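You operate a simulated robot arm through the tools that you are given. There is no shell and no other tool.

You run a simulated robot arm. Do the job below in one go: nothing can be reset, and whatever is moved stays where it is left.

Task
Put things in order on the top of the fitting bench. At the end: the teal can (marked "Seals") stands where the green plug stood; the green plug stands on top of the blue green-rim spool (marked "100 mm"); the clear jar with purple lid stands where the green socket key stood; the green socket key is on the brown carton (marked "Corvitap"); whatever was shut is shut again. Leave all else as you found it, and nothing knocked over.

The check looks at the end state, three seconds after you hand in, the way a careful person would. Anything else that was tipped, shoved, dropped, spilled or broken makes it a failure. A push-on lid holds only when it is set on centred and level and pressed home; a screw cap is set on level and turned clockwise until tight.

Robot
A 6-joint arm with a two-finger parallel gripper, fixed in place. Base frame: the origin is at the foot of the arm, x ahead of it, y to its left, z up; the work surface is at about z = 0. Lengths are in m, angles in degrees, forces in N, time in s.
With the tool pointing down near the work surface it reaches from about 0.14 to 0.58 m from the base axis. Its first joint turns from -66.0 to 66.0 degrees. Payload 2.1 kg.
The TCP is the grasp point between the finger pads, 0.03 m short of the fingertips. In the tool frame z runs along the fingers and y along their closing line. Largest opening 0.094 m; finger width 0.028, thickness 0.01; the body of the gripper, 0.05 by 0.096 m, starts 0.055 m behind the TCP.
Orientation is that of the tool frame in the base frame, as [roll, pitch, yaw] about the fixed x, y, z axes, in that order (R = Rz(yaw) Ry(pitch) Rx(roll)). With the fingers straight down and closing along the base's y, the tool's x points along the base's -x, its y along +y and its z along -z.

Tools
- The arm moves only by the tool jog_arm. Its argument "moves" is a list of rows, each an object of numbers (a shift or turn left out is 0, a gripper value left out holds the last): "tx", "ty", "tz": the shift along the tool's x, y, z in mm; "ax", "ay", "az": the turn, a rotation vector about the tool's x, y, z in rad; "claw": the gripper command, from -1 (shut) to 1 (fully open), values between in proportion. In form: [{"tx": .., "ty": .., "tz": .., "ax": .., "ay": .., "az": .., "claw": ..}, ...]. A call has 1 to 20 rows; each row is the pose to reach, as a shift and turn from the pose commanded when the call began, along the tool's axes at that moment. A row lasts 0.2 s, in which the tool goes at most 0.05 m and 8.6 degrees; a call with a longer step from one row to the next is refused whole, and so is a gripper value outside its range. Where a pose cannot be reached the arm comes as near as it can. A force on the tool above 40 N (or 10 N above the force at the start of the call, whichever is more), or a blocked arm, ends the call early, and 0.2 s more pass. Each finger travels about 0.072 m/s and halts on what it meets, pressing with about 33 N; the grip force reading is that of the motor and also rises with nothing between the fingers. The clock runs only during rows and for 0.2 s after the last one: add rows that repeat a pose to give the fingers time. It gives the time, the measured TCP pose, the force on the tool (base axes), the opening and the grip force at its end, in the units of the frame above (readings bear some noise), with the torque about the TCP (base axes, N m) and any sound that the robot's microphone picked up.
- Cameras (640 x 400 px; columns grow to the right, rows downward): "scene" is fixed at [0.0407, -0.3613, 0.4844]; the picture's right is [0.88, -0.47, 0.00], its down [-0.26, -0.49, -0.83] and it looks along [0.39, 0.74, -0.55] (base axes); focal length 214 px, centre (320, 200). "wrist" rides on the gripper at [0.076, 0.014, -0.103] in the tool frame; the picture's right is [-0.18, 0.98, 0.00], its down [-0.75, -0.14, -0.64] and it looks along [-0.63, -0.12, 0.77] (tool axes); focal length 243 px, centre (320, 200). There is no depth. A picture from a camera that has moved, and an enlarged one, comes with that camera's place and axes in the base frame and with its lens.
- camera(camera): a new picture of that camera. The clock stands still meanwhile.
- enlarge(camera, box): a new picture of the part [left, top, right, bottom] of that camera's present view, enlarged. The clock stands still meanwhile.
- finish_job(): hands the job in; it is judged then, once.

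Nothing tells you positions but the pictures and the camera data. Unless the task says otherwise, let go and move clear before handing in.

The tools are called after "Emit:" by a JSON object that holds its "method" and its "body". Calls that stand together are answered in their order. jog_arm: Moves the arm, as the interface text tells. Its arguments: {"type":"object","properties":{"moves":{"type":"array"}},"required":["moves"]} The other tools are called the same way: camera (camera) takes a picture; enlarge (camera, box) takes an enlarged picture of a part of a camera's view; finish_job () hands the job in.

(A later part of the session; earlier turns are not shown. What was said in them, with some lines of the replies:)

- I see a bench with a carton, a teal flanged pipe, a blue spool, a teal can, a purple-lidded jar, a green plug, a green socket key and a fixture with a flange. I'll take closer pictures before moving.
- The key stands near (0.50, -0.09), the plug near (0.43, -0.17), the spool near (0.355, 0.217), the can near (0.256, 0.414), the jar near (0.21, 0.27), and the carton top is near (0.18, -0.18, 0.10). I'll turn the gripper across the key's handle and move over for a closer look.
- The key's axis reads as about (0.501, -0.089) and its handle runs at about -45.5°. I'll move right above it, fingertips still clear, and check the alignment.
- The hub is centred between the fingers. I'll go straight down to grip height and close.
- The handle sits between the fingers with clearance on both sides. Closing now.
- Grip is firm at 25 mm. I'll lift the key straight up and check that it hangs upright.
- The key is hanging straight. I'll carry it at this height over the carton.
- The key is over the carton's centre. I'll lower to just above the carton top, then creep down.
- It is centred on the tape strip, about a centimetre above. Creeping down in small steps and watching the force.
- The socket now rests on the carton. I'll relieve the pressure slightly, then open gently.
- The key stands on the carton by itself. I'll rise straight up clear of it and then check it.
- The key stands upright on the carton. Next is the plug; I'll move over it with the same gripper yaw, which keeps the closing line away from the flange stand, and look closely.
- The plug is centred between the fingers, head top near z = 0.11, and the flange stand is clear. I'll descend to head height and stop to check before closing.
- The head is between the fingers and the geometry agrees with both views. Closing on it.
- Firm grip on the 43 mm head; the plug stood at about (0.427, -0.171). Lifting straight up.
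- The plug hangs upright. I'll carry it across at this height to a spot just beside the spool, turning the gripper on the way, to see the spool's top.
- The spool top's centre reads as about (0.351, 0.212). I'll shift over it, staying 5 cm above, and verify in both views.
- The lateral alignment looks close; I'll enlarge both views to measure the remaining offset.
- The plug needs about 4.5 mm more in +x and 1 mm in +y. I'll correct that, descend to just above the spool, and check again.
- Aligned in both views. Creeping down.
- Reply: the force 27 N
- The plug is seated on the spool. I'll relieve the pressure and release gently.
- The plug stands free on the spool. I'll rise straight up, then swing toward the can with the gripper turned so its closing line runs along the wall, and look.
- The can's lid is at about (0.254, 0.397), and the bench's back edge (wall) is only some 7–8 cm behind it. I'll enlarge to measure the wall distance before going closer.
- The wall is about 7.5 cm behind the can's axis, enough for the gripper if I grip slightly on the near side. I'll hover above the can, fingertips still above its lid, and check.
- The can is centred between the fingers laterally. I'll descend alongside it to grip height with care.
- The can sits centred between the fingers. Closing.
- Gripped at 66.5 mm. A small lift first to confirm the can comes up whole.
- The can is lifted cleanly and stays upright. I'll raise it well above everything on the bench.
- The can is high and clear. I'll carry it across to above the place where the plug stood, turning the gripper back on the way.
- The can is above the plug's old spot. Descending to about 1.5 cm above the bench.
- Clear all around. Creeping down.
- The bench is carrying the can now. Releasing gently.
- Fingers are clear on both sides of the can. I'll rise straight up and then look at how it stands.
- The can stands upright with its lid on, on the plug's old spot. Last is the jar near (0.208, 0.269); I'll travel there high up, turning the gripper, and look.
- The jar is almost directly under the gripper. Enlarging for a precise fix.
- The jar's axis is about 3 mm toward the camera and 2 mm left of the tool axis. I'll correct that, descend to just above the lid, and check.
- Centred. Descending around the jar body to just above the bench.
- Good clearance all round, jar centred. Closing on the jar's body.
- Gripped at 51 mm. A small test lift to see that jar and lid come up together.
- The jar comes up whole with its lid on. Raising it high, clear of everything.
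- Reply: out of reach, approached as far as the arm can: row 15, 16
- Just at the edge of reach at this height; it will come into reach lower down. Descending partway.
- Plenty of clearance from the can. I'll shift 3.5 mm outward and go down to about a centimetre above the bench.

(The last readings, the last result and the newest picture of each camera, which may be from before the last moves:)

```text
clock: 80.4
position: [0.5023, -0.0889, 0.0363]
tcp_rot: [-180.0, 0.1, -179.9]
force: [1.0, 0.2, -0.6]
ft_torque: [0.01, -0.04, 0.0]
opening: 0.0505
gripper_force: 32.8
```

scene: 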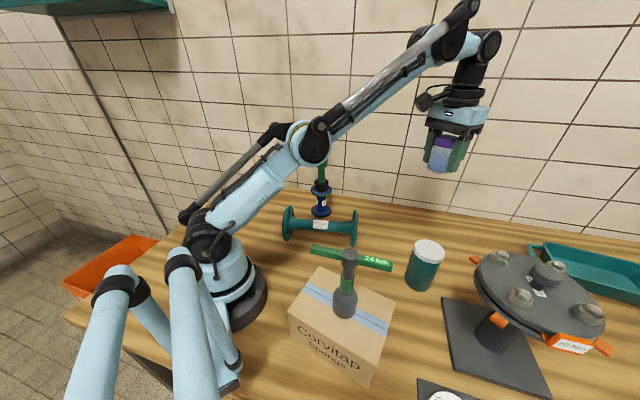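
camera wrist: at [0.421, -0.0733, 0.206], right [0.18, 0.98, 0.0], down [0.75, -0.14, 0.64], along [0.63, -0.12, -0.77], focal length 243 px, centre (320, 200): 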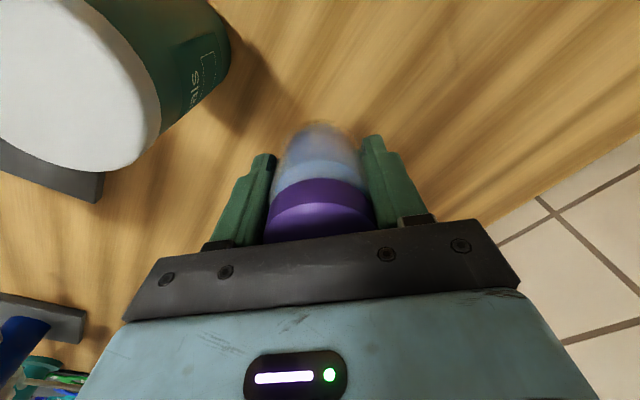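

Emit:
{"method": "jog_arm", "body": {"moves": [{"tz": 0.4}, {"tz": 0.8}, {"tz": 0.8}]}}

Emit:
{"method": "enlarge", "body": {"camera": "scene", "box": [390, 200, 450, 260]}}

```text
clock: 81.2
position: [0.5002, -0.0874, 0.0373]
tcp_rot: [-180.0, 0.1, -180.0]
force: [1.5, 0.8, 22.3]
ft_torque: [0.13, 0.11, 0.03]
opening: 0.0509
gripper_force: 32.6
```

```text
6.67 times, centred on (420, 230) of scene
camera zoom: at [0.0406, -0.3613, 0.4845], right [0.88, -0.47, 0.0], down [-0.26, -0.49, -0.83], along [0.39, 0.74, -0.55], focal length 1430 px, centre (-347, 0)
```

zoom: 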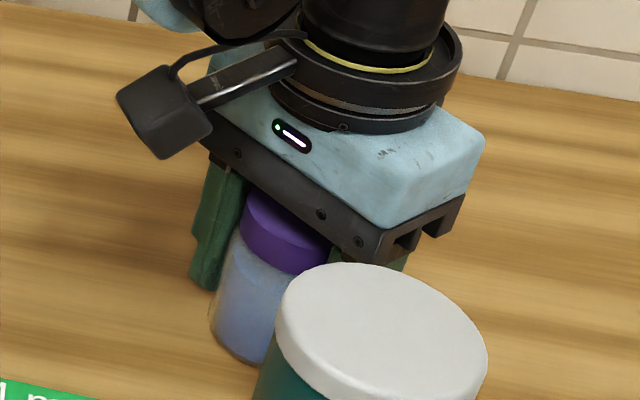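

Contact with the bench. Relieving the pressure before opening.

Emit:
{"method": "jog_arm", "body": {"moves": [{"tz": -0.8}, {"tz": -0.8}]}}

```text
clock: 81.8
position: [0.5017, -0.0871, 0.036]
tcp_rot: [-179.9, 0.1, -179.9]
force: [0.4, 1.3, 8.4]
ft_torque: [0.07, 0.04, 0.05]
opening: 0.0509
gripper_force: 32.4
```

Emit:
{"method": "jog_arm", "body": {"moves": [{"tz": -0.4}, {"tz": -0.4}]}}

```text
clock: 82.4
position: [0.5016, -0.0879, 0.037]
tcp_rot: [-180.0, 0.0, 180.0]
force: [0.0, 0.2, -1.4]
ft_torque: [-0.02, 0.0, -0.02]
opening: 0.051
gripper_force: 33.1
```

Emit:
{"method": "jog_arm", "body": {"moves": [{"tz": 0.2, "claw": 0.12}, {"tz": 0.2, "claw": 0.2}, {"tz": 0.2, "claw": 0.35}, {"tz": 0.2, "claw": 0.6}, {"tz": 0.2, "claw": 0.6}, {"tz": 0.2, "claw": 0.6}]}}

Emit:
{"method": "camera", "body": {"camera": "wrist"}}

Emit:
{"method": "enlarge", "body": {"camera": "scene", "box": [390, 200, 450, 260]}}

```text
clock: 83.8
position: [0.5017, -0.0884, 0.0366]
tcp_rot: [180.0, 0.1, -179.9]
force: [-0.3, -0.2, -0.2]
ft_torque: [0.01, 0.0, -0.02]
opening: 0.075
gripper_force: 0.0
```

```text
taken
camera wrist: at [0.4251, -0.0741, 0.1389], right [0.18, 0.98, 0.0], down [0.75, -0.14, 0.64], along [0.63, -0.12, -0.77], focal length 243 px, centre (320, 200)
```

wrist: 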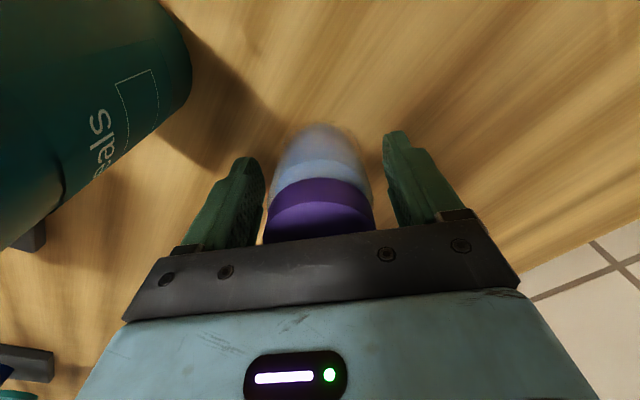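

```text
6.67 times, centred on (420, 230) of scene
camera zoom: at [0.0407, -0.3613, 0.4844], right [0.88, -0.47, 0.0], down [-0.26, -0.49, -0.83], along [0.39, 0.74, -0.55], focal length 1430 px, centre (-347, 0)
```

zoom: 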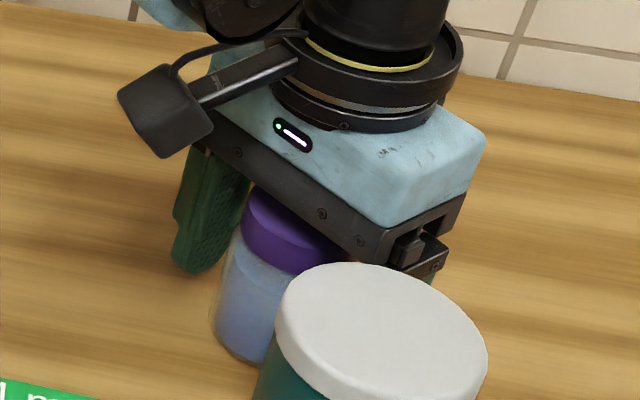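

The jar stands free with both fingers clear of it and of the can. Rising straight up.

Emit:
{"method": "jog_arm", "body": {"moves": [{"tz": -8}, {"tz": -25}, {"tz": -50}, {"tz": -80}, {"tz": -110}, {"tz": -140}, {"tz": -170}, {"tz": -200}, {"tz": -220}, {"tz": -220}]}}

Emit:
{"method": "jog_arm", "body": {"moves": [{"tx": 15, "ty": 12, "tz": -15}, {"tx": 45, "ty": 36, "tz": -45}, {"tx": 75, "ty": 55, "tz": -75}, {"tx": 100, "ty": 75, "tz": -100}, {"tx": 130, "ty": 100, "tz": -120}, {"tx": 160, "ty": 119, "tz": -140}, {"tx": 167, "ty": 119, "tz": -160}, {"tx": 167, "ty": 119, "tz": -160}]}}

Emit:
{"method": "camera", "body": {"camera": "scene"}}

Emit:
{"method": "enlarge", "body": {"camera": "scene", "box": [360, 180, 520, 300]}}

Emit:
{"method": "enlarge", "body": {"camera": "scene", "box": [240, 150, 380, 260]}}

Emit:
{"method": "camera", "body": {"camera": "wrist"}}

Emit:
{"method": "enlarge", "body": {"camera": "scene", "box": [260, 230, 420, 400]}}

```text
clock: 86.0
position: [0.5025, -0.0897, 0.257]
tcp_rot: [179.9, 0.0, -180.0]
force: [-0.1, -0.6, -0.6]
ft_torque: [0.01, -0.02, 0.02]
opening: 0.0752
gripper_force: 0.0
```

```text
clock: 87.8
position: [0.3329, 0.0294, 0.4169]
tcp_rot: [180.0, 0.0, -180.0]
force: [-0.2, -0.7, 0.3]
ft_torque: [-0.03, -0.01, -0.03]
opening: 0.075
gripper_force: 0.1
```

```text
taken
```

scene: 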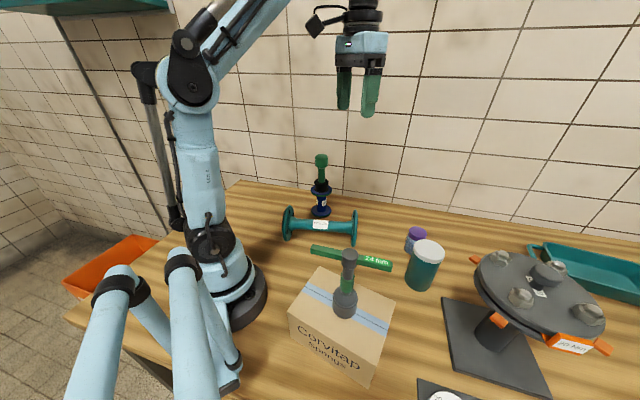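

```text
3.33 times, centred on (440, 240) of scene
camera zoom: at [0.0407, -0.3613, 0.4844], right [0.88, -0.47, 0.0], down [-0.26, -0.49, -0.83], along [0.39, 0.74, -0.55], focal length 715 px, centre (-80, 67)
```

zoom: 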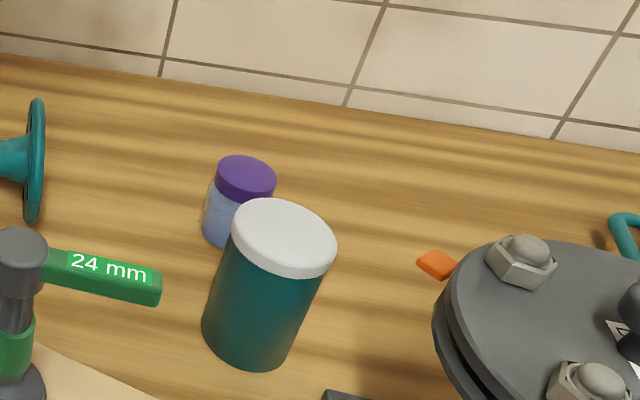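

```text
3.64 times, centred on (310, 205) of scene
camera zoom: at [0.0407, -0.3613, 0.4844], right [0.88, -0.47, 0.0], down [-0.26, -0.49, -0.83], along [0.39, 0.74, -0.55], focal length 780 px, centre (356, 182)
```

zoom: 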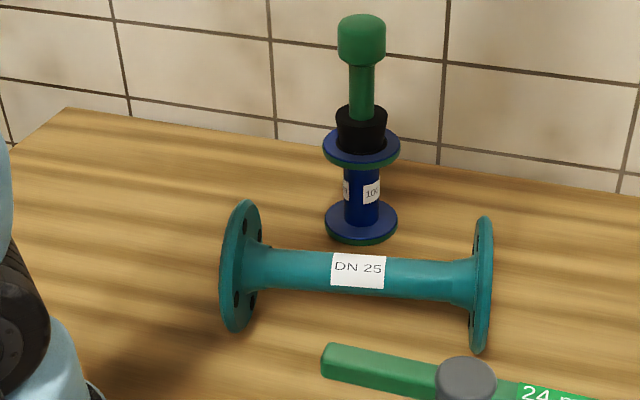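

```text
taken
camera wrist: at [0.2569, 0.0449, 0.5189], right [0.18, 0.98, 0.0], down [0.75, -0.14, 0.64], along [0.63, -0.12, -0.77], focal length 243 px, centre (320, 200)
```

wrist: 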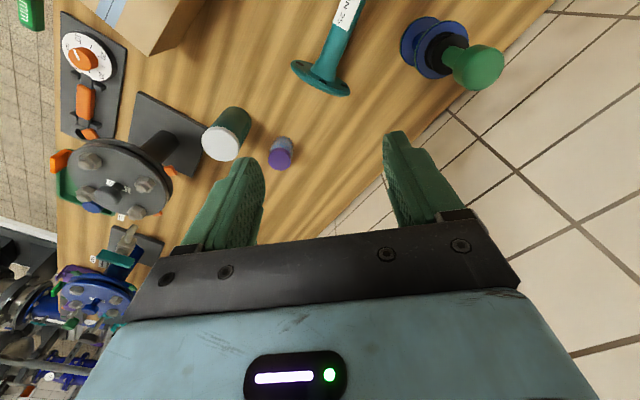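

```text
2.35 times, centred on (340, 315) of scene
camera zoom: at [0.0407, -0.3613, 0.4844], right [0.88, -0.47, 0.0], down [-0.26, -0.49, -0.83], along [0.39, 0.74, -0.55], focal length 505 px, centre (273, -71)
```

zoom: 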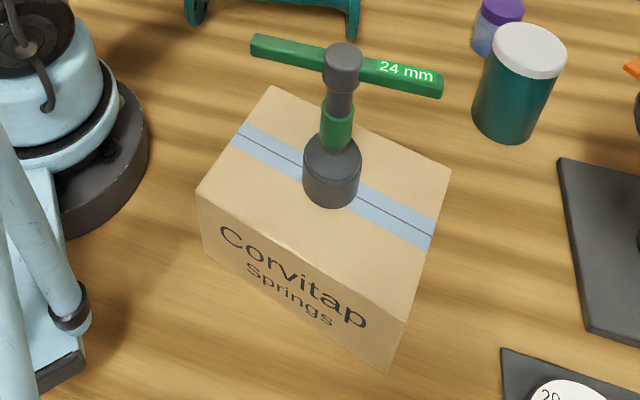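

Everything looks in place; one last close look at the jar, can and plug before handing in.

Emit:
{"method": "enlarge", "body": {"camera": "scene", "box": [395, 215, 455, 300]}}

Emit:
{"method": "enlarge", "body": {"camera": "wrist", "box": [180, 80, 320, 190]}}

Emit:
{"method": "enlarge", "body": {"camera": "wrist", "box": [380, 0, 520, 110]}}

```text
4.71 times, centred on (425, 258) of scene
camera zoom: at [0.0407, -0.3613, 0.4844], right [0.88, -0.47, 0.0], down [-0.26, -0.49, -0.83], along [0.39, 0.74, -0.55], focal length 1009 px, centre (-174, -71)
```

zoom: 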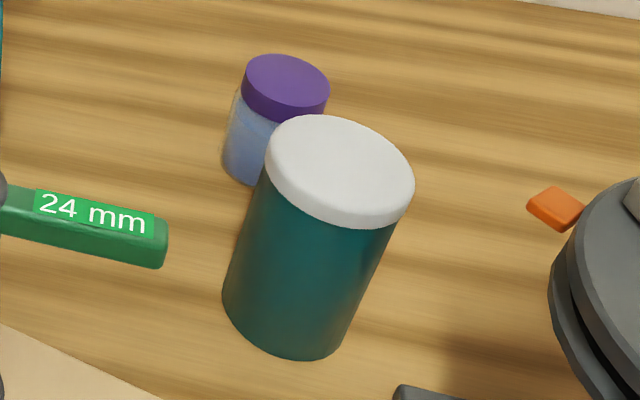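

```text
3.64 times, centred on (250, 135) of wrist
camera zoom: at [0.2569, 0.0449, 0.5189], right [0.18, 0.98, 0.0], down [0.75, -0.14, 0.64], along [0.63, -0.12, -0.77], focal length 882 px, centre (574, 436)
```

zoom: 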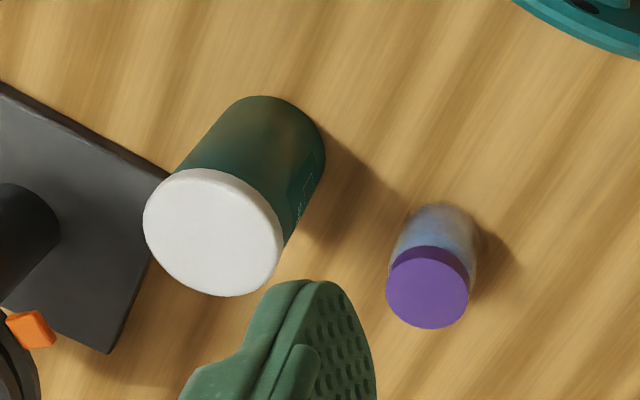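

```text
3.64 times, centred on (450, 55) of wrist
camera zoom: at [0.2569, 0.0449, 0.5189], right [0.18, 0.98, 0.0], down [0.75, -0.14, 0.64], along [0.63, -0.12, -0.77], focal length 882 px, centre (-153, 727)
```

zoom: 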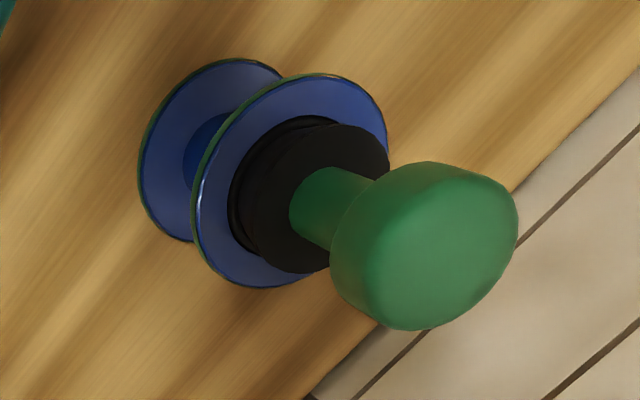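

The can stands on the plug's old spot, the plug is centred on the spool, the jar is where the key stood, and the key stands on the carton. Both lids are on, nothing else has moved, and the gripper is empty and clear, so I'm handing in.

Emit:
{"method": "finish_job", "body": {}}

```text
The job is handed in.
```

All four items are in their new places, and I've handed the job in. I haven't seen the check's result.

- **Teal can:** it stands where the green plug stood, within a few millimetres by the pictures.
- **Green plug:** it stands centred on top of the blue green-rim spool.
- **Purple-lid jar:** it stands where the green socket key stood, within a few millimetres.
- **Green socket key:** it stands upright on the brown carton, near the middle of the top.

I gripped the jar and the can without opening them, and both lids were still on in the last pictures. I saw nothing knocked over or shifted elsewhere on the bench. The gripper is empty and raised clear, close to where it started.
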